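You operate a simulated robot arm through the tools that you are given. There is no shell and no other tool. Be economical: measure what you need, move in short steps, check, and stop when the job is done.

Carry out the task below with a simulated two-armed robot. There is one attempt and no reset: what you move stays moved.

TASK
Wipe the smears off the toilet lid and seat with the blue pad.
Fine: wet it at the cleaner dispenser; pad back, lid closed. Where these are worked on the way, their far stop is far enough and under half their travel is too little: toilet lid. What is to be rubbed or washed off counts as gone when no trace of it is left.

The check looks at the end state, three seconds after you hand in, the way a careful person would. Anything else that was tipped, shoved, dropped, spilled or broken makes it a failure. Lids that push on must go on centred and level and be pressed home; caps that screw on are set level and turned clockwise until they are tight.

THE ROBOT
Two 7-joint arms with two-finger parallel grippers on one trunk, on a base that drives. Base frame: it is fixed to the floor where the robot stands at the start and does not move with it; the origin is under the middle of the robot, x ahead of it, y to its left, z up. Lengths are in m, angles in rad, forces in N, time in s.
The left shoulder is at the start at [0.07, 0.163, 0.945], the right one opposite. With the tool pointing down near the work surface each hand reaches from about 0.24 to 0.84 m from the robot's upright axis, wherever it stands, measured 20 degrees to its own side. Places, roughly: dispenser plate [0.7, 0.2, 0.9]; toilet lid [0.2, 1.1, 0.5]; toilet seat [0.2, 1.1, 0.4]. Payload 3.43 kg a hand.
Tool frame (each hand has its own): the origin (TCP) lies between the finger pads and is the grasp point; the fingertips stand 0.034 m ahead of it; z points along the fingers, y is the line along which they close. Largest opening 0.128 m; finger width 0.024, thickness 0.012; the body of the gripper, 0.048 by 0.13 m, starts 0.096 m behind the TCP.
Orientation is that of the tool frame in the base frame, as [roll, pitch, yaw] about the fixed x, y, z axes, in that order (R = Rz(yaw) Ry(pitch) Rx(roll)). With the fingers straight down and closing along the base's y, the tool's x points along the base's -x, its y along +y and its z along -z.

THE INTERFACE
- The arms move only by the tool drive_tool. It takes "left_moves", "right_moves" or both (then of equal length, played together; a hand with none holds still); each is text: rows parted by semicolons, each of 7 numbers parted by spaces: the shift along the tool's x, y, z in m, then the turn, a rotation vector about the tool's x, y, z in rad, then the closure in counts, from 0 (fully open) to 255 (shut). In form: tx ty tz wx wy wz hand; .... A call has 1 to 10 rows; each row is the pose to reach, as a shift and turn from the pose commanded when the call began, along the tool's axes at that moment. A row lasts 0.2 s, in which the tool goes at most 0.05 m and 0.15 rad; a call with a longer step from one row to the next is refused whole, and so is a gripper value outside its range. A pose out of reach is approached as far as the arm can. The call stops where the force on the tool passes 40 N (or 10 N more than at its start, if that is more) or the arm is blocked; 0.2 s more then pass. Each finger travels about 0.153 m/s and halts on what it meets, pressing with about 42 N; the grip force reading is that of the motor and also rises with nothing between the fingers. The clock runs only during rows and for 0.2 s after the last one: add rows that repeat a pose to give the fingers time. The reply holds the time, the measured pose of the TCP, the force on the tool along the base axes, the opening and the grip force, in the units named above and with some noise, with the torque about the TCP (base axes, N m) and any sound that the robot's microphone picked up.
- Cameras (640 x 400 px; columns grow to the right, rows downward): "scene" is now at [0.1236, 0.0573, 1.2208]; the picture's right is [0.62, -0.78, 0.00], its down [-0.08, -0.07, -0.99] and it looks along [0.78, 0.62, -0.11] (base axes); focal length 214 px, centre (320, 200). "left" rides on the left gripper at [0.076, 0.011, -0.16] in its tool frame; the picture's right is [-0.15, 0.99, 0.00], its down [-0.88, -0.13, -0.46] and it looks along [-0.45, -0.07, 0.89] (tool axes); focal length 234 px, centre (320, 200). "right" rides on the right gripper at [0.076, -0.011, -0.16] in its tool frame; the picture's right is [0.15, 0.99, 0.00], its down [-0.88, 0.13, -0.46] and it looks along [-0.45, 0.07, 0.89] (tool axes); focal length 234 px, centre (320, 200). There is no depth. A picture from a camera that has moved, and an enlarged one, comes with that camera's place and axes in the base frame and with its lens.
- capture(camera): a new picture of that camera. The clock stands still meanwhile.
- raise_lower(by): slides the trunk up (or, below 0, down) by that many m; the arms and the scene camera ride with it, the base frame stays. It gives what a move gives, with no picture.
- roll_base(legs): drives the robot by 1 to 6 legs, each [ahead, left, turn to the left] in m, m and rad, along the robot's own axes; the way and the turn of a leg run together, so that a leg with both is an arc; at most 1.5 m and 3.142 rad a leg. The arms and the cameras ride along, it lands a little off, and it stops where it bumps. It gives what a move gives.
- turn_head(pan, tilt): turns the head with the scene camera to pan (to the left, within 1.501 rad either way) and tilt (down, from -0.506 to 1.204), counted from straight ahead of the robot. It gives what a move gives.
- inspect(camera, box): a new picture of the part [left, top, right, bottom] of that camera's present view, enlarged. The clock stands still meanwhile.
- finish_job(): hands the job in; it is judged then, once.

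Work in short steps. Places have to be worked out from the pictures, the camera data and where the tool is seen: move nearer, look again, correct. Check each grasp and each placing, and mend what went wrong. You have 120 turns and 92 pictures in all, those below and enlarged ones among them. Open the grippers and draw the arms clear of the work before you hand the job in, unless the task says otherwise; then end with one line.

The tools are called after "Request:" as name(argument=value, ...) on one line, values as JSON. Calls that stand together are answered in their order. drive_tool: Moves the arms, as the interface text tells. Its arguments: {"type":"object","properties":{"left_moves":{"type":"string"},"right_moves":{"type":"string"}},"required":[]} The other tools are called the same way: raise_lower (by) slides the trunk up or down; roll_base (legs) drives the base; turn_head (pan, tilt) turns the head that bears the scene camera; capture (camera) takes a picture; inspect (camera, box) takes an enlarged picture of a part of a camera's view; finish_job () hands the job in.

At the start:

```text
time_s: 0.0
left_position: [0.3916, 0.6097, 1.2412]
left_ee_rot: [-3.14, 0.0, 3.141]
left_wrist_force: [-0.6, -0.2, -0.8]
left_torque: [0.01, -0.02, 0.01]
left_grip_width: 0.128
left_finger_force: 0.1
right_position: [0.3546, 0.0698, 1.2449]
right_ee_rot: [3.141, -0.001, -3.141]
right_wrist_force: [0.1, 0.1, 0.1]
right_torque: [0.0, -0.02, -0.03]
right_grip_width: 0.128
right_finger_force: 0.1
trunk travel left (down, up): [-0.425, 0.515]
robot x, y, heading: [-0.0001, 0.0021, 0.003]
head pan, tilt: [0.674, 0.106]
```

scene: 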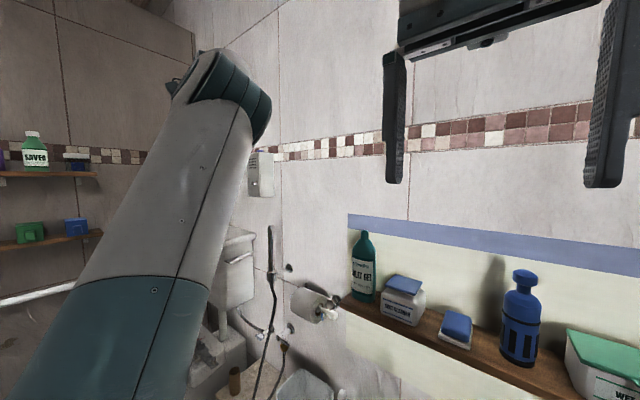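
right: 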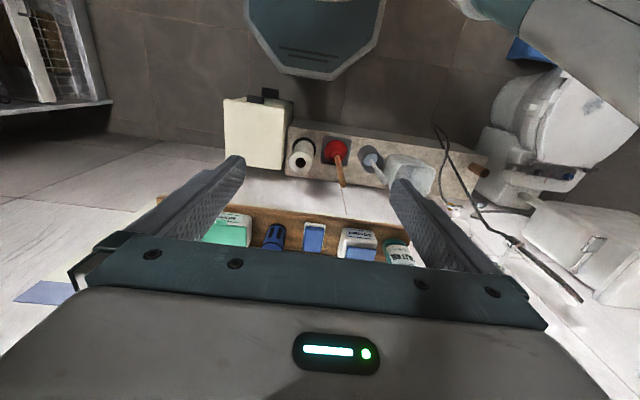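
left: 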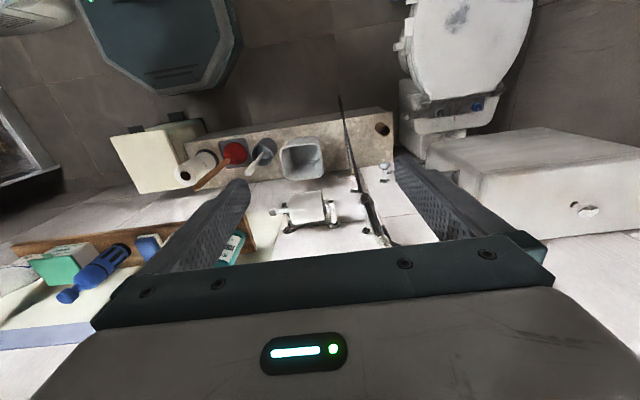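

I see a shelf with a blue pad between a tub and a blue pump bottle; the toilet is to the left. I look closer at the shelf.

Request:
inspect(camera="scene", box=[320, 200, 640, 400])

Request:
inspect(camera="left", box=[340, 0, 600, 160])

```text
2.00 times, centred on (480, 300) of scene
camera zoom: at [0.1236, 0.0573, 1.2208], right [0.62, -0.78, 0.0], down [-0.08, -0.07, -0.99], along [0.78, 0.62, -0.11], focal length 429 px, centre (0, 0)
```

zoom: 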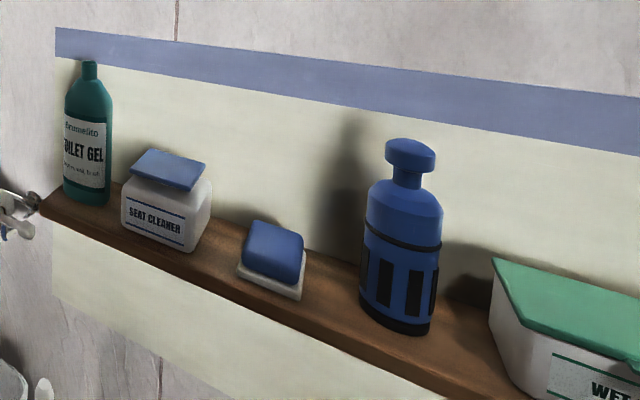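

```text
2.46 times, centred on (470, 80) of left
camera zoom: at [0.3148, 0.6189, 1.4016], right [0.15, 0.99, 0.0], down [0.88, -0.13, 0.46], along [0.45, -0.07, -0.89], focal length 576 px, centre (-49, 495)
```

zoom: 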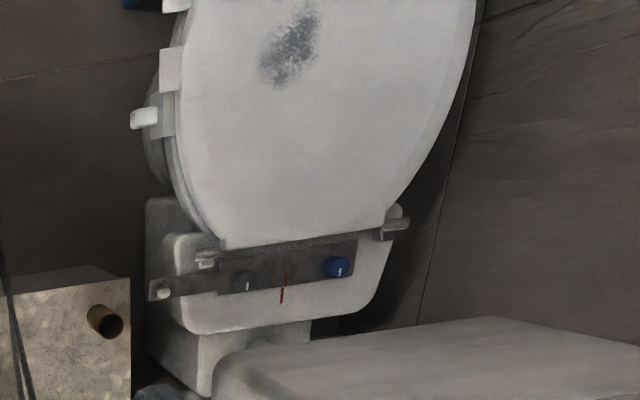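

The dispenser is the seat-cleaner tub with the blue plate; the pad lies on a white dish near (0.64, 0.10, 0.9). I move the right arm aside and bring the left hand over the pad.

Request:
drive_tool(left_moves="-0.01 -0.048 0 0 0 0 0;-0.02 -0.096 0 0 0 0 0;-0.03 -0.144 0 0 0 0 0;-0.04 -0.192 0 0 0 0 0;-0.05 -0.24 0 0 0 0 0;-0.06 -0.288 0 0 0 0 0;-0.07 -0.336 0 0 0 0 0;-0.08 -0.384 0 0 0 0 0;-0.09 -0.432 0 0 0 0 0;-0.10 -0.48 0 0 0 0 0", right_moves="0 -0.045 0 0 0 0 0;0 -0.09 0 0 0 0 0;0 -0.135 0 0 0 0 0;0 -0.18 0 0 0 0 0;0 -0.225 0 0 0 0 0;0 -0.27 0 0 0 0 0;0 -0.315 0 0 0 0 0;0 -0.36 0 0 0 0 0;0 -0.38 0 0 0 0 0;0 -0.38 0 0 0 0 0")

Request:
capture(camera="left")

Request:
capture(camera="right")

```text
time_s: 2.4
left_position: [0.4992, 0.1634, 1.2657]
left_ee_rot: [-3.071, 0.021, -3.131]
left_wrist_force: [-0.8, -0.4, -0.1]
left_torque: [0.0, 0.02, 0.01]
left_grip_width: 0.1279
left_finger_force: 0.1
left hand out of reach, approached as far as the arm can: row 10
right_position: [0.3708, -0.291, 1.2196]
right_ee_rot: [3.142, -0.001, 3.139]
right_wrist_force: [-0.5, 0.0, -0.3]
right_torque: [-0.04, 0.0, 0.03]
right_grip_width: 0.1284
right_finger_force: 0.1
right hand out of reach, approached as far as the arm can: row 7, 8, 9, 10
trunk travel left (down, up): [-0.425, 0.515]
robot x, y, heading: [0.0012, 0.0016, 0.005]
head pan, tilt: [0.674, 0.106]
stopped in row 10 (left hand): the arm was blocked; the commanded pose is now the measured one
```

```text
86 pictures are left
camera left: at [0.4195, 0.1845, 1.4222], right [0.14, 0.99, -0.07], down [0.87, -0.09, 0.48], along [0.47, -0.13, -0.87], focal length 234 px, centre (320, 200)
```

left: 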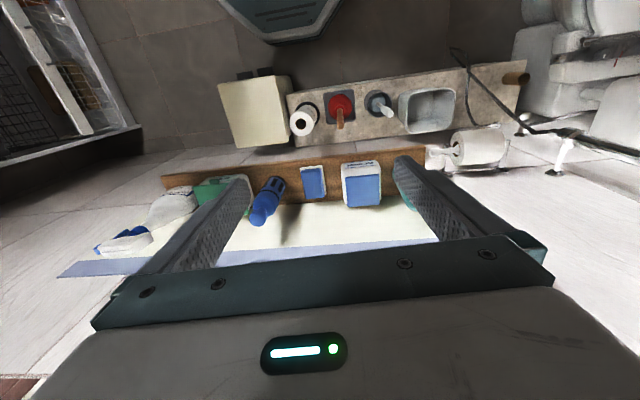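

```text
85 pictures are left
camera right: at [0.294, -0.3043, 1.3793], right [-0.15, 0.99, 0.0], down [0.88, 0.13, 0.46], along [0.45, 0.07, -0.89], focal length 234 px, centre (320, 200)
```

right: 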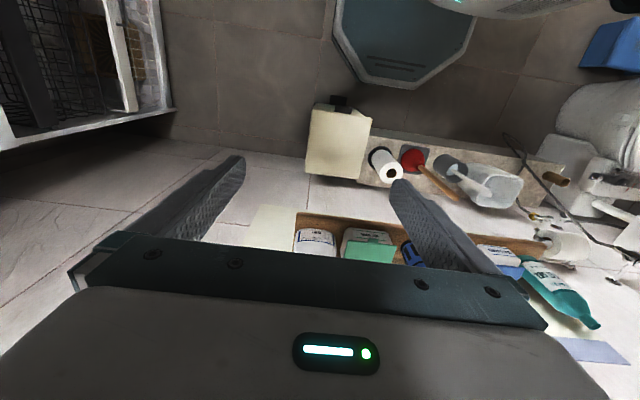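

The pad triangulates to about (0.65, 0.096, 0.90) and the plate to (0.657, 0.21, 0.95). I straighten the left hand and descend to about 0.18 m above the pad.

Request:
drive_tool(left_moves="-0.024 -0.010 0.038 -0.035 0.01 0.005 0;-0.048 -0.021 0.076 -0.07 0.021 0.01 20;-0.073 -0.031 0.114 -0.07 0.021 0.01 40;-0.097 -0.042 0.152 -0.07 0.021 0.01 60;-0.121 -0.052 0.19 -0.07 0.021 0.01 60;-0.121 -0.052 0.19 -0.07 0.021 0.01 60")

Request:
capture(camera="left")

Request:
turn_head(pan=0.15, tilt=0.5)

Request:
capture(camera="scene")

```text
time_s: 4.0
left_position: [0.6644, 0.1606, 1.1174]
left_ee_rot: [-3.056, 0.004, -3.086]
left_wrist_force: [0.7, -0.2, -0.5]
left_torque: [-0.01, 0.01, -0.02]
left_grip_width: 0.0978
left_finger_force: 0.1
left hand out of reach, approached as far as the arm can: row 2, 3, 4, 5, 6
right_position: [0.3712, -0.2927, 1.2185]
right_ee_rot: [3.14, -0.001, 3.139]
right_wrist_force: [-0.5, -0.1, -0.8]
right_torque: [-0.07, 0.02, 0.0]
right_grip_width: 0.1278
right_finger_force: 0.0
trunk travel left (down, up): [-0.425, 0.515]
robot x, y, heading: [-0.0012, 0.0012, 0.004]
head pan, tilt: [0.674, 0.106]
stopped in row 6 (left hand): the arm was blocked; the commanded pose is now the measured one
```

```text
84 pictures are left
camera left: at [0.5855, 0.1804, 1.2751], right [0.09, 0.99, -0.08], down [0.88, -0.04, 0.47], along [0.46, -0.12, -0.88], focal length 234 px, centre (320, 200)
```

left: 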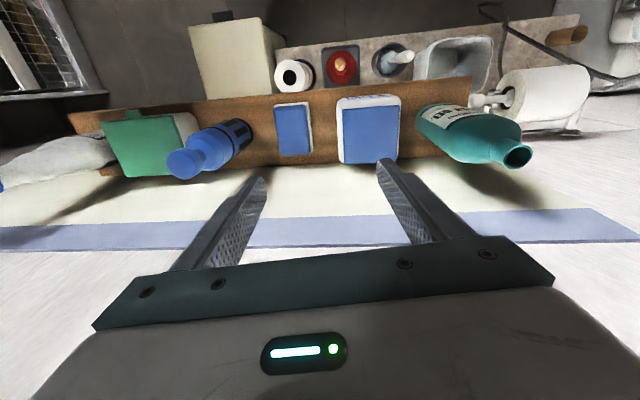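

```text
time_s: 5.0
left_position: [0.663, 0.161, 1.1176]
left_ee_rot: [-3.057, 0.007, -3.086]
left_wrist_force: [-0.7, -1.2, -0.2]
left_torque: [-0.01, -0.01, -0.01]
left_grip_width: 0.0977
left_finger_force: 0.2
right_position: [0.3712, -0.2915, 1.2194]
right_ee_rot: [3.141, 0.0, 3.14]
right_wrist_force: [-0.4, -0.3, -0.2]
right_torque: [0.02, 0.02, -0.01]
right_grip_width: 0.1282
right_finger_force: 0.1
trunk travel left (down, up): [-0.425, 0.515]
robot x, y, heading: [0.0022, 0.0006, -0.001]
head pan, tilt: [0.15, 0.499]
```

```text
83 pictures are left
camera scene: at [0.1415, 0.0132, 1.1845], right [0.15, -0.99, 0.0], down [-0.47, -0.07, -0.88], along [0.87, 0.13, -0.48], focal length 214 px, centre (320, 200)
```

scene: 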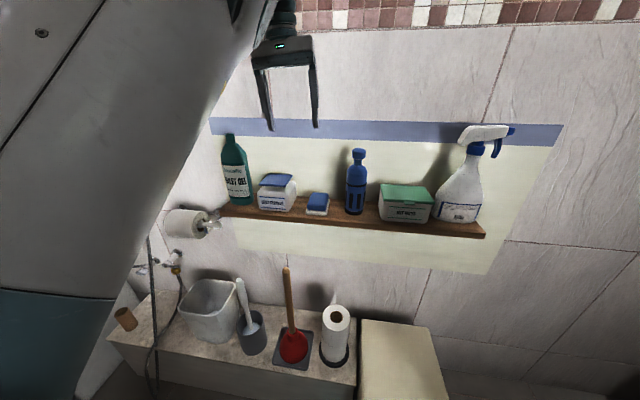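

The left arm nears a joint limit reaching across; sliding the base 0.2 m to the right puts the pad comfortably in its workspace.

Request:
roll_base(legs=[[-0.05, -0.2, 0]])

Request:
inspect(camera="scene", box=[160, 100, 400, 250])

```text
time_s: 6.6
left_position: [0.6144, -0.0429, 1.118]
left_ee_rot: [-3.057, 0.008, -3.084]
left_wrist_force: [0.2, 0.4, -0.4]
left_torque: [0.01, -0.03, 0.04]
left_grip_width: 0.0978
left_finger_force: 0.0
right_position: [0.3225, -0.4951, 1.2193]
right_ee_rot: [3.139, 0.0, 3.14]
right_wrist_force: [0.0, 0.3, 0.0]
right_torque: [0.04, 0.0, 0.02]
right_grip_width: 0.1279
right_finger_force: 0.0
trunk travel left (down, up): [-0.425, 0.515]
robot x, y, heading: [-0.0486, -0.203, 0.0]
head pan, tilt: [0.15, 0.499]
```

```text
2.67 times, centred on (280, 175) of scene
camera zoom: at [0.0918, -0.1903, 1.1844], right [0.15, -0.99, 0.0], down [-0.47, -0.07, -0.88], along [0.87, 0.13, -0.48], focal length 572 px, centre (427, 267)
```

zoom: 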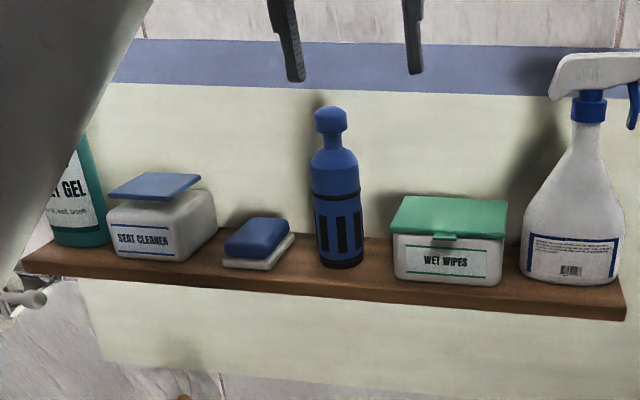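

The pad is about 25 mm thick with its top near z 0.90. I move the left hand straight above it and square it up.

Request:
drive_tool(left_moves="-0.0115 0.036 0.0215 -0.04 0.004 0.03 60;-0.023 0.072 0.043 -0.085 0.008 0.058 60;-0.0345 0.108 0.0645 -0.085 0.008 0.058 60;-0.046 0.1444 0.086 -0.085 0.008 0.058 60;-0.046 0.1444 0.086 -0.085 0.008 0.058 60")

Request:
capture(camera="left")

Request:
inspect(camera="scene", box=[160, 100, 400, 250])

```text
time_s: 7.6
left_position: [0.649, 0.0854, 1.0369]
left_ee_rot: [3.138, 0.016, 3.138]
left_wrist_force: [-2.2, 0.1, 19.1]
left_torque: [-1.28, -0.2, -0.15]
left_grip_width: 0.0978
left_finger_force: 0.0
right_position: [0.3216, -0.4942, 1.2195]
right_ee_rot: [3.141, 0.001, -3.139]
right_wrist_force: [0.2, -0.2, 0.4]
right_torque: [-0.03, 0.03, 0.01]
right_grip_width: 0.1281
right_finger_force: 0.0
trunk travel left (down, up): [-0.425, 0.515]
robot x, y, heading: [-0.0522, -0.2012, 0.006]
head pan, tilt: [0.15, 0.499]
stopped in row 4 (left hand): the force on the tool passed its limit at 52 N (the readings are from after the stop); the commanded pose is now the measured one
```

```text
81 pictures are left
camera left: at [0.5698, 0.0954, 1.1953], right [0.15, 0.99, 0.01], down [0.87, -0.13, 0.47], along [0.46, -0.07, -0.88], focal length 234 px, centre (320, 200)
```

left: 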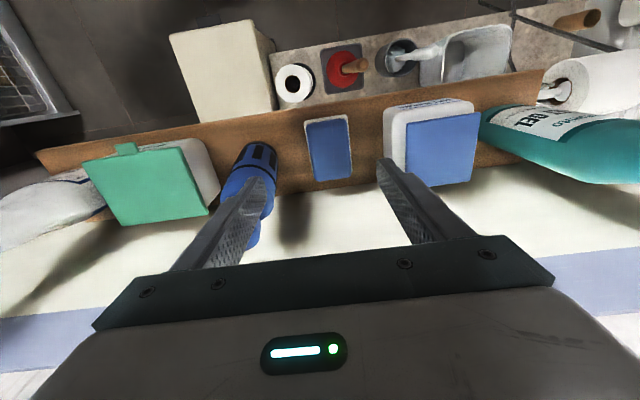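

```text
2.67 times, centred on (280, 175) of scene
camera zoom: at [0.0905, -0.1888, 1.1849], right [0.15, -0.99, 0.0], down [-0.47, -0.07, -0.88], along [0.87, 0.13, -0.48], focal length 572 px, centre (427, 267)
```

zoom: 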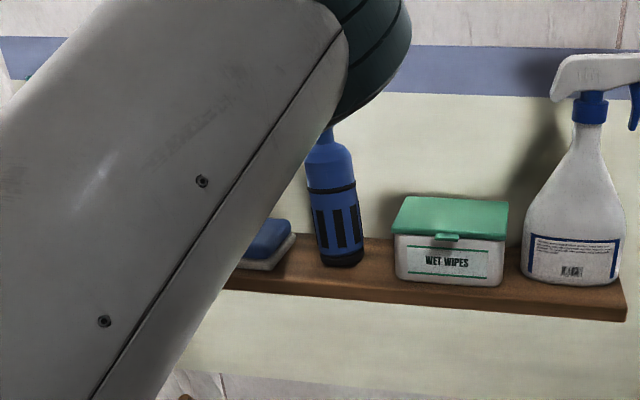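

The right-side finger is resting on the blue bottle's cap. I back straight up right away.

Request:
drive_tool(left_moves="0 0 -0.02 0 0 0 60;0 0 -0.05 0 0 0 60;0 0 -0.08 0 0 0 60")

Request:
capture(camera="left")

Request:
inspect(camera="scene", box=[160, 100, 400, 250])

```text
time_s: 8.4
left_position: [0.649, 0.0839, 1.1138]
left_ee_rot: [3.138, 0.011, 3.139]
left_wrist_force: [0.3, 0.4, -0.2]
left_torque: [0.03, -0.01, 0.0]
left_grip_width: 0.0979
left_finger_force: 0.1
right_position: [0.3211, -0.4937, 1.2187]
right_ee_rot: [3.14, 0.0, 3.141]
right_wrist_force: [-0.1, 0.0, 0.1]
right_torque: [-0.02, -0.03, 0.0]
right_grip_width: 0.1282
right_finger_force: 0.1
trunk travel left (down, up): [-0.425, 0.515]
robot x, y, heading: [-0.0488, -0.2021, -0.002]
head pan, tilt: [0.15, 0.499]
```

```text
79 pictures are left
camera left: at [0.5702, 0.094, 1.272], right [0.15, 0.99, 0.0], down [0.88, -0.13, 0.46], along [0.46, -0.07, -0.89], focal length 234 px, centre (320, 200)
```

left: 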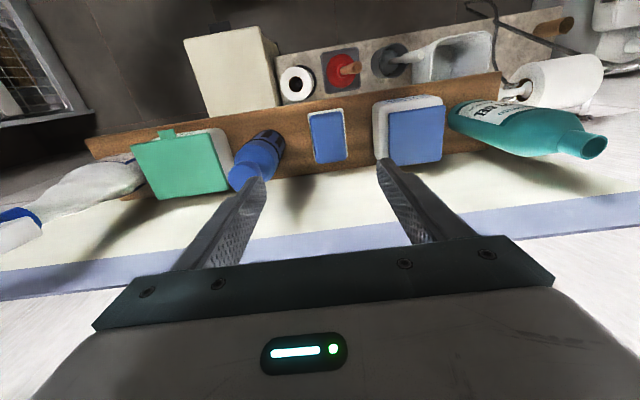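

```text
2.67 times, centred on (280, 175) of scene
camera zoom: at [0.0913, -0.1891, 1.1844], right [0.15, -0.99, 0.0], down [-0.47, -0.07, -0.88], along [0.87, 0.13, -0.48], focal length 572 px, centre (427, 267)
```

zoom: 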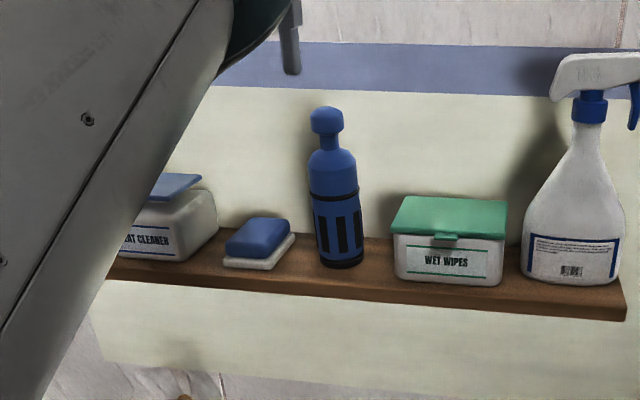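

The bottle still stands in place, no harm done. It sits at y≈0.005, so I narrow the fingers to 0.074 m, centre on the pad at y=0.095 and descend with clearance.

Request:
drive_tool(left_moves="-0.004 0.011 0 0 0.011 0 107;-0.004 0.011 0 0 0.011 0 107;-0.004 0.011 0.03 0 0.011 0 107;-0.004 0.011 0.06 0 0.011 0 107;-0.004 0.011 0.09 0 0.011 0 107;-0.004 0.011 0.115 0 0.011 0 107;-0.004 0.011 0.135 0 0.011 0 107;-0.004 0.011 0.135 0 0.011 0 107")

Request:
capture(camera="left")

```text
time_s: 10.2
left_position: [0.6541, 0.096, 0.9782]
left_ee_rot: [3.138, 0.001, 3.138]
left_wrist_force: [0.1, 0.4, 0.5]
left_torque: [-0.02, 0.01, 0.0]
left_grip_width: 0.0743
left_finger_force: 0.1
right_position: [0.3232, -0.4962, 1.2194]
right_ee_rot: [3.138, 0.0, -3.141]
right_wrist_force: [-0.9, 0.6, 0.6]
right_torque: [0.01, 0.03, 0.01]
right_grip_width: 0.1276
right_finger_force: 0.0
trunk travel left (down, up): [-0.425, 0.515]
robot x, y, heading: [-0.0497, -0.2056, 0.002]
head pan, tilt: [0.15, 0.499]
```

```text
77 pictures are left
camera left: at [0.5776, 0.1063, 1.1378], right [0.15, 0.99, 0.0], down [0.88, -0.14, 0.46], along [0.45, -0.06, -0.89], focal length 234 px, centre (320, 200)
```

left: 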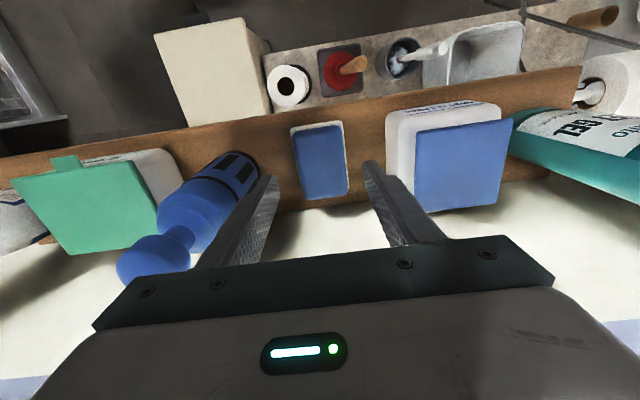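

Aligned. I descend so the fingertips straddle the pad's upper part (TCP z≈0.917).

Request:
drive_tool(left_moves="0 0 0.03 0 0 0 107;0 0 0.05 0 0 0 107;0 0 0.061 0 0 0 107;0 0 0.061 0 0 0 107")

Request:
inspect(camera="left", box=[200, 80, 440, 230])

Request:
inspect(camera="scene", box=[160, 100, 400, 250])

```text
time_s: 11.2
left_position: [0.6567, 0.0947, 0.9185]
left_ee_rot: [3.138, -0.001, 3.138]
left_wrist_force: [-0.1, 0.1, -0.8]
left_torque: [-0.01, -0.02, -0.01]
left_grip_width: 0.074
left_finger_force: 0.1
right_position: [0.3225, -0.4943, 1.2187]
right_ee_rot: [3.139, -0.001, -3.141]
right_wrist_force: [-0.1, 0.0, 0.7]
right_torque: [-0.01, -0.02, 0.0]
right_grip_width: 0.1278
right_finger_force: 0.1
trunk travel left (down, up): [-0.425, 0.515]
robot x, y, heading: [-0.0504, -0.2047, 0.001]
head pan, tilt: [0.15, 0.499]
```

```text
2.67 times, centred on (320, 155) of left
camera zoom: at [0.5796, 0.1052, 1.0772], right [0.15, 0.99, 0.0], down [0.88, -0.14, 0.45], along [0.45, -0.07, -0.89], focal length 624 px, centre (320, 320)
```

zoom: 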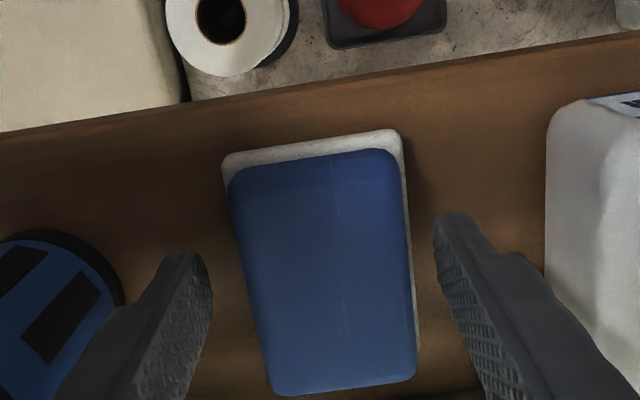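

```text
2.67 times, centred on (280, 175) of scene
camera zoom: at [0.0921, -0.1898, 1.1844], right [0.15, -0.99, 0.0], down [-0.47, -0.07, -0.88], along [0.87, 0.13, -0.48], focal length 572 px, centre (427, 267)
```

zoom: 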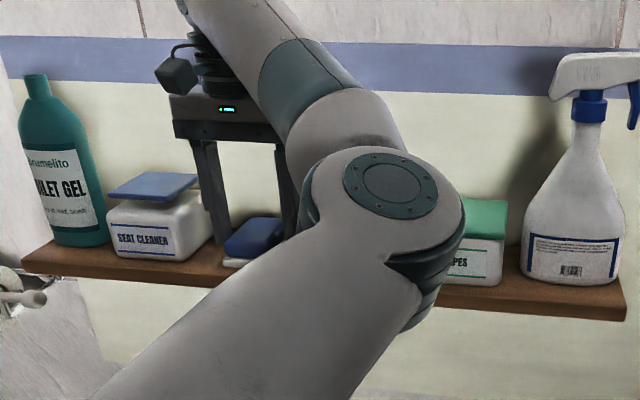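

The fingers straddle the pad evenly at mid height. I close on it.

Request:
drive_tool(left_moves="0 0 0 0 0 0 150;0 0 0 0 0 0 200;0 0 0 0 0 0 200;0 0 0 0 0 0 200")

Request:
inspect(camera="left", box=[200, 80, 440, 230])

```text
time_s: 12.2
left_position: [0.656, 0.095, 0.9173]
left_ee_rot: [3.138, 0.001, 3.137]
left_wrist_force: [-0.4, 0.1, -1.0]
left_torque: [0.02, 0.01, 0.0]
left_grip_width: 0.0507
left_finger_force: 41.9
right_position: [0.3227, -0.4941, 1.2193]
right_ee_rot: [3.14, 0.0, 3.14]
right_wrist_force: [-0.6, 0.2, -0.1]
right_torque: [0.0, 0.02, -0.03]
right_grip_width: 0.128
right_finger_force: 0.1
trunk travel left (down, up): [-0.425, 0.515]
robot x, y, heading: [-0.0493, -0.2062, 0.001]
head pan, tilt: [0.15, 0.499]
```

```text
2.67 times, centred on (320, 155) of left
camera zoom: at [0.5798, 0.1053, 1.0773], right [0.15, 0.99, 0.0], down [0.88, -0.14, 0.45], along [0.45, -0.06, -0.89], focal length 624 px, centre (320, 320)
```

zoom: 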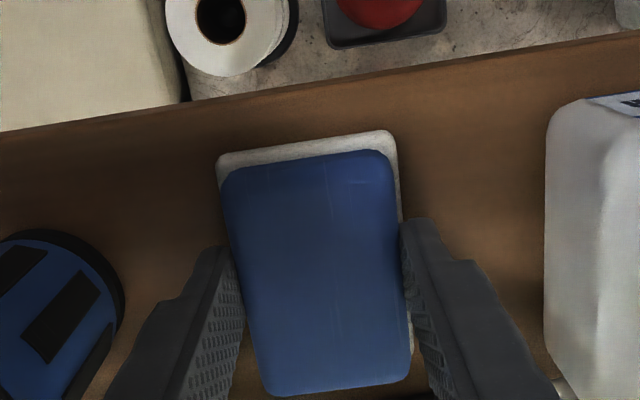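

Gripped at 0.051 m. I lift 0.03 m and check whether the dish stays behind.

Request:
drive_tool(left_moves="0 0 -0.01 0 0 0 200;0 0 -0.02 0 0 0 200;0 0 -0.03 0 0 0 200")

Request:
inspect(camera="left", box=[200, 80, 440, 230])

Request:
inspect(camera="scene", box=[200, 150, 320, 225])

```text
time_s: 13.0
left_position: [0.6567, 0.0942, 0.9468]
left_ee_rot: [3.139, 0.001, 3.138]
left_wrist_force: [0.8, -0.5, 0.4]
left_torque: [0.0, -0.02, 0.03]
left_grip_width: 0.0505
left_finger_force: 42.0
right_position: [0.3215, -0.4959, 1.2179]
right_ee_rot: [3.139, 0.0, -3.141]
right_wrist_force: [0.2, -0.4, 0.6]
right_torque: [0.03, 0.0, 0.03]
right_grip_width: 0.1281
right_finger_force: 0.2
trunk travel left (down, up): [-0.425, 0.515]
robot x, y, heading: [-0.0492, -0.2026, 0.0]
head pan, tilt: [0.15, 0.499]
```

```text
2.67 times, centred on (320, 155) of left
camera zoom: at [0.5801, 0.105, 1.1071], right [0.15, 0.99, 0.0], down [0.88, -0.14, 0.45], along [0.45, -0.07, -0.89], focal length 624 px, centre (320, 320)
```

zoom: 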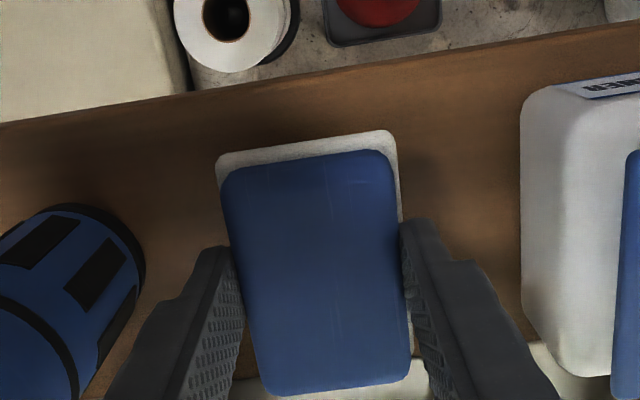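

```text
5.33 times, centred on (260, 188) of scene
camera zoom: at [0.0919, -0.1898, 1.1844], right [0.15, -0.99, 0.0], down [-0.47, -0.07, -0.88], along [0.87, 0.13, -0.48], focal length 1144 px, centre (640, 267)
```

zoom: 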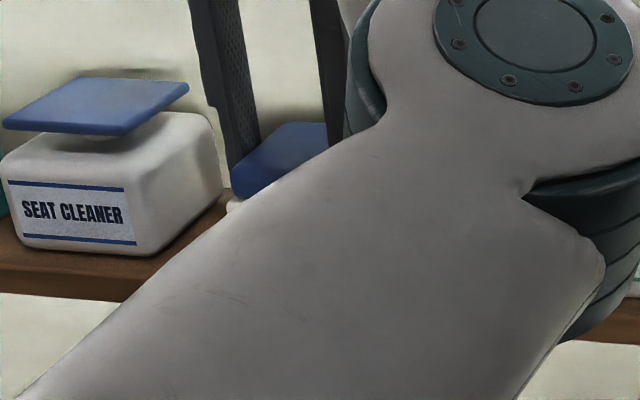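

The white layer moved up with the blue block, so it looks like part of the pad. I lift further and look at the underside and the shelf.

Request:
drive_tool(left_moves="0 0 -0.04 0 0 0 200;0 0 -0.08 0 0 0 200;0 0 -0.12 0 0 0 200")

Request:
inspect(camera="scene", box=[180, 100, 340, 225])

Request:
capture(camera="left")

```text
time_s: 13.8
left_position: [0.6555, 0.0953, 1.0698]
left_ee_rot: [3.138, 0.0, 3.138]
left_wrist_force: [0.7, 0.3, 0.7]
left_torque: [-0.04, -0.02, 0.0]
left_grip_width: 0.0507
left_finger_force: 41.9
right_position: [0.3209, -0.4949, 1.2198]
right_ee_rot: [3.14, 0.002, -3.139]
right_wrist_force: [0.2, -0.1, 0.3]
right_torque: [-0.01, -0.03, -0.02]
right_grip_width: 0.128
right_finger_force: 0.0
trunk travel left (down, up): [-0.425, 0.515]
robot x, y, heading: [-0.048, -0.2035, -0.002]
head pan, tilt: [0.15, 0.499]
```

```text
3.20 times, centred on (260, 162) of scene
camera zoom: at [0.0908, -0.1892, 1.1845], right [0.15, -0.99, 0.0], down [-0.47, -0.07, -0.88], along [0.87, 0.13, -0.48], focal length 686 px, centre (512, 320)
```

zoom: 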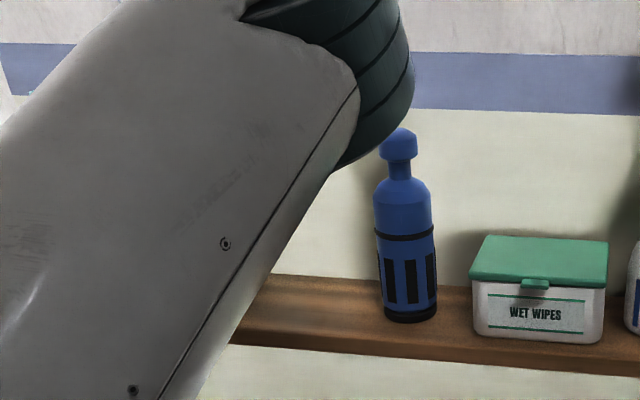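

```text
70 pictures are left
camera left: at [0.5791, 0.1052, 1.2281], right [0.15, 0.99, 0.0], down [0.88, -0.14, 0.46], along [0.45, -0.07, -0.89], focal length 234 px, centre (320, 200)
```

left: 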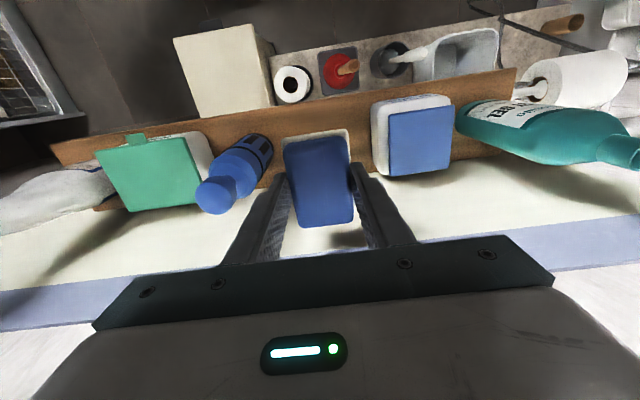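

The shelf is empty under it, so the pad is blue with a white wiping layer, bottom about 0.042 m below TCP. The dispenser plate is at (0.66, 0.212, 0.95); I move over it.

Request:
drive_tool(left_moves="-0.002 0.04 0 0 0 0 200;-0.004 0.08 0 0 0 0 200;-0.005 0.117 0 0 0 0 200;-0.005 0.117 0.03 0 0 0 200;-0.005 0.117 0.05 0 0 0 200;-0.005 0.117 0.05 0 0 0 200")

Request:
inspect(camera="scene", box=[160, 100, 320, 225])

Request:
inspect(camera="left", box=[200, 80, 440, 230])

```text
time_s: 15.2
left_position: [0.6611, 0.2123, 1.017]
left_ee_rot: [3.136, 0.0, 3.139]
left_wrist_force: [-0.2, -0.1, 0.0]
left_torque: [0.02, 0.01, 0.02]
left_grip_width: 0.0507
left_finger_force: 42.1
right_position: [0.3219, -0.4958, 1.2187]
right_ee_rot: [3.14, -0.001, -3.14]
right_wrist_force: [0.7, 0.8, -0.3]
right_torque: [0.04, 0.01, 0.0]
right_grip_width: 0.1278
right_finger_force: 0.1
trunk travel left (down, up): [-0.425, 0.515]
robot x, y, heading: [-0.0518, -0.202, 0.002]
head pan, tilt: [0.15, 0.499]
```

```text
3.20 times, centred on (240, 162) of scene
camera zoom: at [0.092, -0.19, 1.1844], right [0.15, -0.99, 0.0], down [-0.47, -0.07, -0.88], along [0.87, 0.13, -0.48], focal length 686 px, centre (576, 320)
```

zoom: 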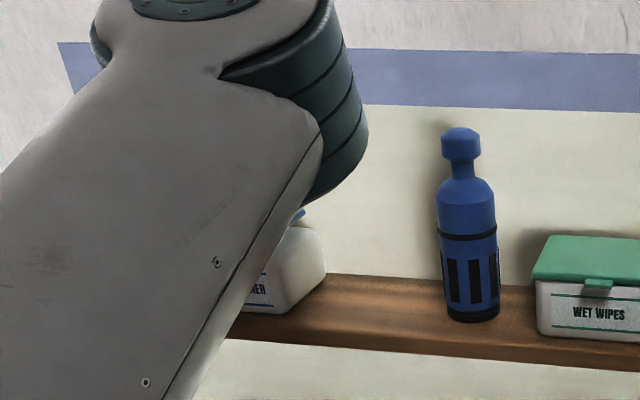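

```text
2.67 times, centred on (320, 155) of left
camera zoom: at [0.5832, 0.222, 1.1773], right [0.15, 0.99, 0.0], down [0.88, -0.14, 0.45], along [0.45, -0.06, -0.89], focal length 624 px, centre (320, 320)
```

zoom: 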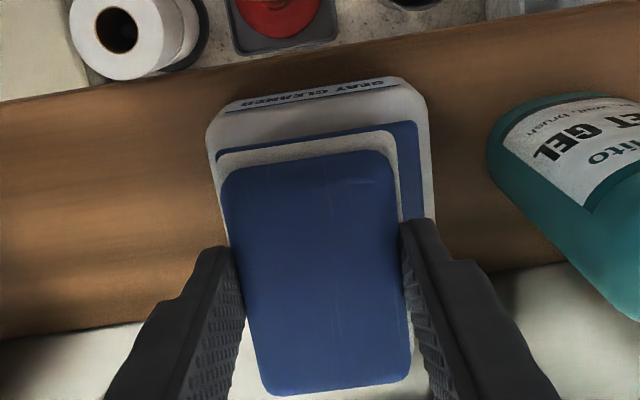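

The pad is centred on the plate. I lower in small steps to contact.

Request:
drive_tool(left_moves="0 0.002 0.01 0 0 0 200;0 0.002 0.018 0 0 0 200;0 0.002 0.023 0 0 0 200;0 0.002 0.027 0 0 0 200;0 0.002 0.027 0 0 0 200")

```text
time_s: 16.4
left_position: [0.661, 0.2147, 0.9914]
left_ee_rot: [3.138, 0.002, 3.138]
left_wrist_force: [0.1, 0.0, 1.2]
left_torque: [-0.05, -0.06, 0.01]
left_grip_width: 0.0507
left_finger_force: 41.6
right_position: [0.3222, -0.4954, 1.2183]
right_ee_rot: [3.14, -0.001, 3.142]
right_wrist_force: [0.4, 0.4, -0.2]
right_torque: [-0.01, -0.02, -0.03]
right_grip_width: 0.1277
right_finger_force: 0.0
trunk travel left (down, up): [-0.425, 0.515]
robot x, y, heading: [-0.0497, -0.2065, -0.0]
head pan, tilt: [0.15, 0.499]
```

Barely touching (about 1 N). I press further gently.

Request:
drive_tool(left_moves="0 0 0.003 0 0 0 200;0 0 0.006 0 0 0 200;0 0 0.009 0 0 0 200;0 0 0.011 0 0 0 200;0 0 0.011 0 0 0 200")

Request:
inspect(camera="left", box=[200, 80, 440, 230])

```text
time_s: 17.6
left_position: [0.6601, 0.2145, 0.9846]
left_ee_rot: [3.135, 0.006, 3.138]
left_wrist_force: [9.3, 4.6, 34.8]
left_torque: [0.02, 0.0, 0.01]
left_grip_width: 0.0507
left_finger_force: 41.9
right_position: [0.3208, -0.4971, 1.2185]
right_ee_rot: [3.138, 0.001, 3.141]
right_wrist_force: [0.3, -0.3, 0.8]
right_torque: [0.01, 0.02, -0.02]
right_grip_width: 0.128
right_finger_force: 0.1
trunk travel left (down, up): [-0.425, 0.515]
robot x, y, heading: [-0.0492, -0.2023, -0.003]
head pan, tilt: [0.15, 0.499]
```

```text
2.67 times, centred on (320, 155) of left
camera zoom: at [0.5818, 0.2234, 1.1434], right [0.15, 0.99, 0.01], down [0.88, -0.14, 0.46], along [0.46, -0.06, -0.89], focal length 624 px, centre (320, 320)
```

zoom: 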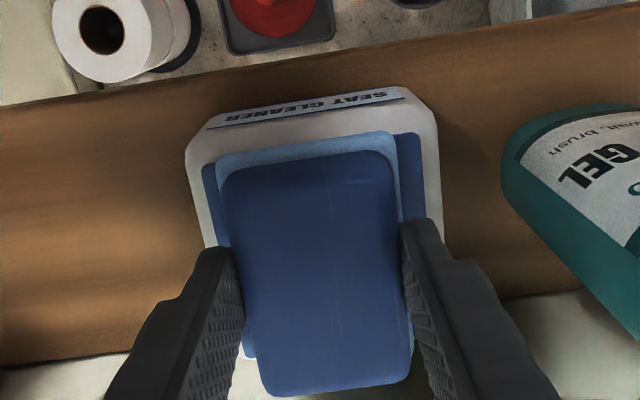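

The white layer turned light blue: the pad is wetted. I lift straight off and check the dispenser.

Request:
drive_tool(left_moves="0 0 -0.01 0 0 0 200;0 0 -0.04 0 0 0 200;0 0 -0.08 0 0 0 200;0 0 -0.12 0 0 0 200;0 0.04 -0.14 0 0 0 200")

Request:
capture(camera="left")

```text
time_s: 18.8
left_position: [0.6547, 0.2372, 1.0925]
left_ee_rot: [3.136, -0.002, 3.14]
left_wrist_force: [-0.3, -0.2, -0.5]
left_torque: [0.04, 0.09, 0.01]
left_grip_width: 0.0507
left_finger_force: 41.5
left hand out of reach, approached as far as the arm can: row 4, 5
right_position: [0.3251, -0.4948, 1.2182]
right_ee_rot: [3.139, -0.002, 3.141]
right_wrist_force: [-0.2, -0.5, -0.7]
right_torque: [0.04, 0.02, 0.03]
right_grip_width: 0.1279
right_finger_force: 0.1
trunk travel left (down, up): [-0.425, 0.515]
robot x, y, heading: [-0.0485, -0.2035, 0.004]
head pan, tilt: [0.15, 0.499]
```

```text
66 pictures are left
camera left: at [0.5785, 0.2474, 1.2529], right [0.15, 0.99, 0.0], down [0.88, -0.13, 0.45], along [0.45, -0.06, -0.89], focal length 234 px, centre (320, 200)
```

left: 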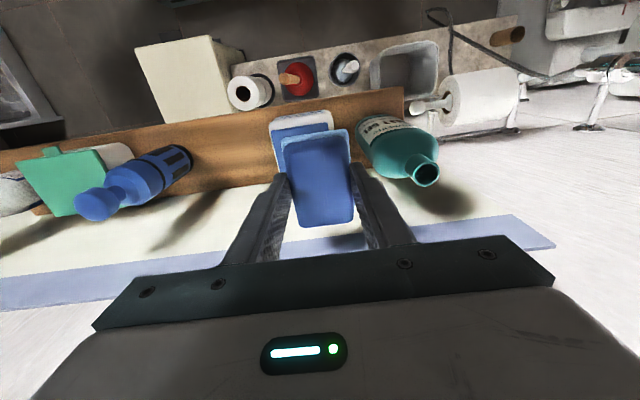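

The dispenser and neighbours are undisturbed. I pull the left hand back away from the shelf, and turn the head toward the toilet to plan the drive.

Request:
drive_tool(left_moves="0.045 0 0 0 0 0 200;0.09 0 0 0 0 0 200;0.135 0 0 0 0 0 200;0.18 0 0 0 0 0 200;0.225 0 0 0 0 0 200;0.27 0 0 0 0 0 200")

Request:
turn_head(pan=1.3, tilt=0.5)

Request:
capture(camera="scene")

```text
time_s: 20.2
left_position: [0.3806, 0.2374, 1.0967]
left_ee_rot: [3.139, 0.001, 3.136]
left_wrist_force: [-1.0, 0.5, 0.1]
left_torque: [0.01, -0.04, 0.01]
left_grip_width: 0.0505
left_finger_force: 41.6
right_position: [0.322, -0.4954, 1.218]
right_ee_rot: [3.139, 0.003, -3.142]
right_wrist_force: [0.5, -0.1, 0.1]
right_torque: [0.03, -0.04, 0.02]
right_grip_width: 0.1283
right_finger_force: 0.1
trunk travel left (down, up): [-0.425, 0.515]
robot x, y, heading: [-0.0469, -0.2048, 0.002]
head pan, tilt: [0.15, 0.499]
```

```text
time_s: 21.6
left_position: [0.3823, 0.2378, 1.0961]
left_ee_rot: [3.139, 0.001, 3.14]
left_wrist_force: [-1.0, 0.5, -0.2]
left_torque: [0.01, -0.04, 0.0]
left_grip_width: 0.0506
left_finger_force: 42.6
right_position: [0.322, -0.496, 1.2196]
right_ee_rot: [3.141, 0.001, 3.141]
right_wrist_force: [-0.1, -0.5, -0.4]
right_torque: [0.05, 0.02, 0.02]
right_grip_width: 0.128
right_finger_force: 0.1
trunk travel left (down, up): [-0.425, 0.515]
robot x, y, heading: [-0.0483, -0.2014, -0.001]
head pan, tilt: [1.3, 0.499]
```

```text
65 pictures are left
camera scene: at [0.0264, -0.1159, 1.1844], right [0.96, -0.27, 0.0], down [-0.13, -0.46, -0.88], along [0.23, 0.85, -0.48], focal length 214 px, centre (320, 200)
```

scene: 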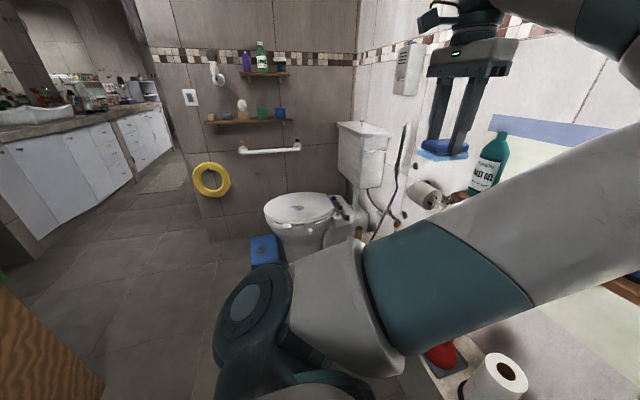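

The floor ahead of the toilet is open; a blue box sits left of it near (-0.05, 1.17). I turn left 90° and drive toward the toilet's side.

Request:
roll_base(legs=[[0, 0, 1.57], [0.58, 0, 0]])

Request:
turn_head(pan=-0.2, tilt=0.7)

Request:
capture(camera="scene")

```text
time_s: 28.6
left_position: [-0.475, 0.806, 1.0965]
left_ee_rot: [3.139, -0.002, -1.59]
left_wrist_force: [0.4, 0.1, 0.4]
left_torque: [-0.01, 0.01, 0.0]
left_grip_width: 0.0508
left_finger_force: 42.1
right_position: [0.2574, 0.7347, 1.2178]
right_ee_rot: [3.139, -0.002, -1.59]
right_wrist_force: [0.4, -0.1, -0.6]
right_torque: [-0.01, 0.02, 0.03]
right_grip_width: 0.1277
right_finger_force: 0.1
trunk travel left (down, up): [-0.425, 0.515]
robot x, y, heading: [-0.0409, 0.3705, 1.555]
head pan, tilt: [1.3, 0.499]
```

```text
time_s: 30.2
left_position: [-0.475, 0.8069, 1.0957]
left_ee_rot: [3.138, 0.001, -1.591]
left_wrist_force: [0.4, 0.2, 0.0]
left_torque: [0.01, 0.0, 0.04]
left_grip_width: 0.0507
left_finger_force: 41.9
right_position: [0.2583, 0.7341, 1.2189]
right_ee_rot: [3.138, 0.001, -1.588]
right_wrist_force: [0.5, 0.1, -0.2]
right_torque: [0.02, 0.02, -0.04]
right_grip_width: 0.1281
right_finger_force: 0.1
trunk travel left (down, up): [-0.425, 0.515]
robot x, y, heading: [-0.0403, 0.3683, 1.559]
head pan, tilt: [-0.201, 0.7]
```

```text
64 pictures are left
camera scene: at [-0.0203, 0.501, 1.1667], right [0.98, -0.21, 0.0], down [-0.14, -0.63, -0.76], along [0.16, 0.75, -0.64], focal length 214 px, centre (320, 200)
```

scene: 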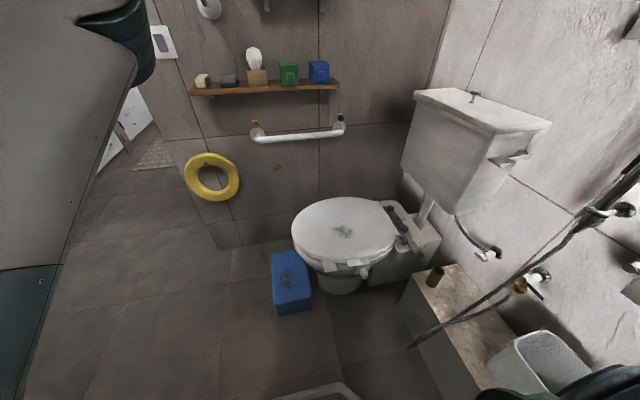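

The toilet is clearly in view. I zoom in on lid, tabs and smears.

Request:
inspect(camera="scene", box=[270, 180, 450, 300])

```text
3.33 times, centred on (360, 240) of scene
camera zoom: at [-0.0203, 0.501, 1.1667], right [0.98, -0.21, 0.0], down [-0.14, -0.63, -0.76], along [0.16, 0.75, -0.64], focal length 715 px, centre (187, 67)
```

zoom: 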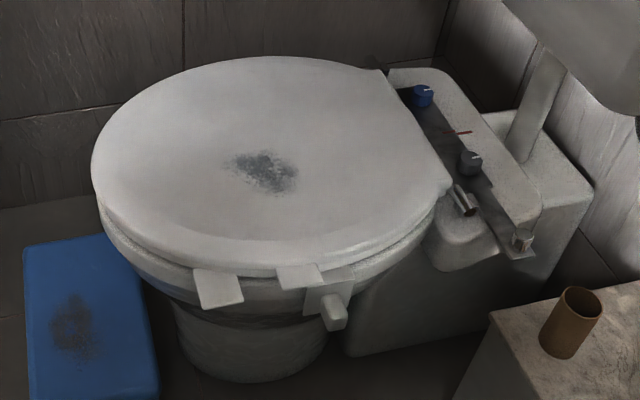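

Lid top is at z≈0.50, smear around (0.20, 1.06). I move slightly forward and turn right to heading ≈0.76 so the smear lies in the left arm's comfortable zone, and lower the trunk.

Request:
roll_base(legs=[[0.13, 0.04, 0], [0, 0, -0.8]])

Request:
raise_lower(by=-0.3)

Request:
turn_head(pan=0.25, tilt=0.6)

Request:
capture(camera="scene")

Request:
capture(camera="left")

```text
time_s: 33.6
left_position: [-0.0679, 1.1134, 1.0959]
left_ee_rot: [3.138, 0.0, -2.388]
left_wrist_force: [-0.7, -0.1, -0.3]
left_torque: [0.0, 0.0, -0.02]
left_grip_width: 0.0507
left_finger_force: 41.7
right_position: [0.3915, 0.5392, 1.2189]
right_ee_rot: [3.14, -0.001, -2.383]
right_wrist_force: [-0.5, 1.0, -0.2]
right_torque: [-0.01, 0.0, 0.02]
right_grip_width: 0.1278
right_finger_force: 0.0
trunk travel left (down, up): [-0.425, 0.515]
robot x, y, heading: [-0.0793, 0.494, 0.759]
head pan, tilt: [-0.201, 0.7]
```

```text
time_s: 36.6
left_position: [-0.0698, 1.1135, 0.7967]
left_ee_rot: [3.139, 0.0, -2.389]
left_wrist_force: [-0.3, 0.3, -0.5]
left_torque: [0.02, -0.01, 0.0]
left_grip_width: 0.0508
left_finger_force: 41.4
right_position: [0.3914, 0.5401, 0.9187]
right_ee_rot: [3.14, 0.0, -2.384]
right_wrist_force: [-0.5, 0.2, -0.1]
right_torque: [0.0, 0.01, -0.03]
right_grip_width: 0.128
right_finger_force: 0.0
trunk travel left (down, up): [-0.125, 0.815]
robot x, y, heading: [-0.0779, 0.4931, 0.756]
head pan, tilt: [-0.201, 0.7]
```

```text
time_s: 37.5
left_position: [-0.0682, 1.1136, 0.7964]
left_ee_rot: [3.138, 0.0, -2.388]
left_wrist_force: [-0.2, 0.0, -1.0]
left_torque: [0.03, 0.0, -0.01]
left_grip_width: 0.0503
left_finger_force: 41.7
right_position: [0.3913, 0.5388, 0.918]
right_ee_rot: [3.14, 0.0, -2.384]
right_wrist_force: [0.2, 0.4, -0.2]
right_torque: [0.01, 0.02, 0.01]
right_grip_width: 0.1279
right_finger_force: 0.2
trunk travel left (down, up): [-0.125, 0.815]
robot x, y, heading: [-0.0761, 0.4988, 0.759]
head pan, tilt: [0.25, 0.6]
```

```text
62 pictures are left
camera scene: at [0.0068, 0.6052, 0.8753], right [0.85, -0.53, 0.0], down [-0.3, -0.48, -0.82], along [0.44, 0.7, -0.57], focal length 214 px, centre (320, 200)
```

scene: 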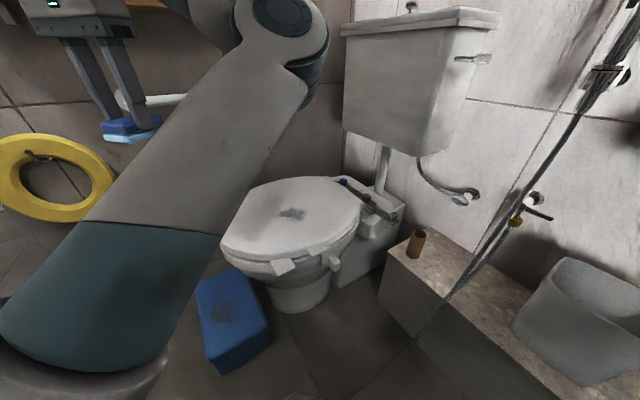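

```text
61 pictures are left
camera left: at [-0.1316, 1.0682, 0.9556], right [-0.57, 0.82, 0.0], down [0.73, 0.51, 0.45], along [0.37, 0.26, -0.89], focal length 234 px, centre (320, 200)
```

left: 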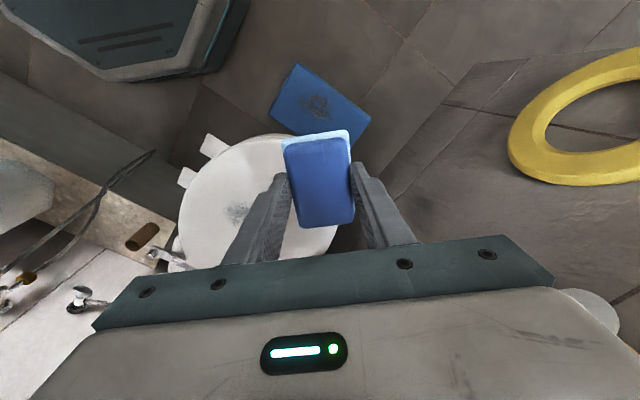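

I bring the pad above the smear at (0.20, 1.06), about 6 cm over the lid.

Request:
drive_tool(left_moves="-0.02 -0.028 0.02 0 0 0 200;-0.04 -0.056 0.04 0 0 0 200;-0.06 -0.084 0.06 0 0 0 200;-0.08 -0.112 0.08 0 0 0 200;-0.10 -0.14 0.10 0 0 0 200;-0.12 -0.168 0.12 0 0 0 200;-0.14 -0.196 0.14 0 0 0 200;-0.1607 -0.2247 0.17 0 0 0 200;-0.1607 -0.2247 0.18 0 0 0 200")

Request:
capture(camera="left")

Request:
capture(camera="scene")

```text
time_s: 39.5
left_position: [0.1757, 1.1926, 0.6349]
left_ee_rot: [3.136, 0.001, -2.388]
left_wrist_force: [0.0, -0.3, -0.3]
left_torque: [0.03, 0.0, -0.01]
left_grip_width: 0.0507
left_finger_force: 42.2
left hand out of reach, approached as far as the arm can: row 2, 3, 4, 5, 6, 7, 8, 9
right_position: [0.3922, 0.5406, 0.9179]
right_ee_rot: [3.139, -0.003, -2.385]
right_wrist_force: [-0.3, 0.0, -0.3]
right_torque: [0.02, -0.02, 0.01]
right_grip_width: 0.1282
right_finger_force: 0.1
trunk travel left (down, up): [-0.125, 0.815]
robot x, y, heading: [-0.0809, 0.4943, 0.762]
head pan, tilt: [0.25, 0.6]
```

```text
60 pictures are left
camera left: at [0.1128, 1.1486, 0.7948], right [-0.57, 0.82, 0.0], down [0.73, 0.51, 0.45], along [0.37, 0.26, -0.89], focal length 234 px, centre (320, 200)
```

left: 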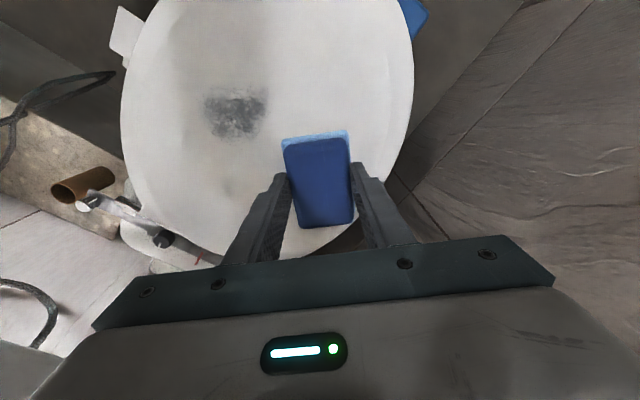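

```text
59 pictures are left
camera scene: at [0.0071, 0.6055, 0.8753], right [0.85, -0.53, 0.0], down [-0.3, -0.48, -0.82], along [0.44, 0.7, -0.57], focal length 214 px, centre (320, 200)
```

scene: 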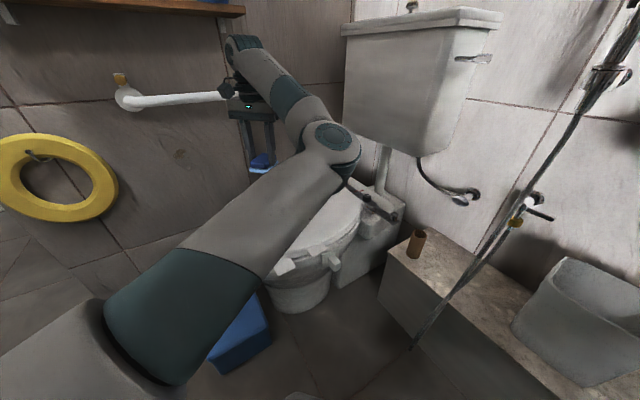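

The arm lagged on the way. From here, at a better height, I continue toward the smear.

Request:
drive_tool(left_moves="0.018 -0.029 0 0 0 0 200;0.035 -0.058 0 0 0 0 200;0.053 -0.087 0 0 0 0 200;0.071 -0.115 0 0 0 0 200;0.071 -0.115 0 0 0 0 200")

Request:
capture(camera="left")

```text
time_s: 40.7
left_position: [0.1713, 1.1909, 0.6506]
left_ee_rot: [3.137, -0.002, -2.388]
left_wrist_force: [-0.2, 0.1, -0.7]
left_torque: [0.0, -0.01, 0.0]
left_grip_width: 0.0507
left_finger_force: 42.3
left hand out of reach, approached as far as the arm can: row 1, 2, 3, 4, 5
right_position: [0.3919, 0.5393, 0.9184]
right_ee_rot: [-3.141, 0.0, -2.383]
right_wrist_force: [0.4, 0.5, -0.6]
right_torque: [-0.02, 0.02, -0.03]
right_grip_width: 0.1279
right_finger_force: 0.1
trunk travel left (down, up): [-0.125, 0.815]
robot x, y, heading: [-0.0815, 0.4933, 0.756]
head pan, tilt: [0.25, 0.6]
```

```text
58 pictures are left
camera left: at [0.1076, 1.1454, 0.8101], right [-0.57, 0.82, 0.0], down [0.73, 0.51, 0.45], along [0.37, 0.26, -0.89], focal length 234 px, centre (320, 200)
```

left: 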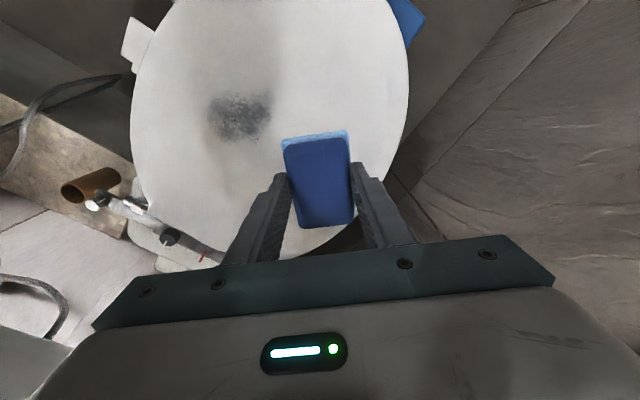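

The wrist seems at a limit with this yaw; I try letting the hand turn clockwise while moving inward.

Request:
drive_tool(left_moves="0 0 0 0 0 0.14 200;0 0 0 0 0 0.28 200;0 0 0 0 0 0.42 200;0.018 -0.029 0 0 0 0.5 200;0.035 -0.058 0 0 0 0.5 200;0.053 -0.087 0 0 0 0.5 200;0.071 -0.115 0 0 0 0.5 200;0.071 -0.115 0 0 0 0.5 200")

```text
time_s: 42.5
left_position: [0.173, 1.1863, 0.6744]
left_ee_rot: [3.14, -0.004, -2.888]
left_wrist_force: [0.1, -0.1, -0.5]
left_torque: [0.01, -0.02, -0.02]
left_grip_width: 0.0505
left_finger_force: 42.2
left hand out of reach, approached as far as the arm can: row 4, 5, 6, 7, 8
right_position: [0.3917, 0.5397, 0.9171]
right_ee_rot: [3.14, -0.001, -2.386]
right_wrist_force: [-0.7, -0.2, 0.0]
right_torque: [0.0, 0.01, 0.0]
right_grip_width: 0.1278
right_finger_force: 0.0
trunk travel left (down, up): [-0.125, 0.815]
robot x, y, heading: [-0.081, 0.4958, 0.767]
head pan, tilt: [0.25, 0.6]
```

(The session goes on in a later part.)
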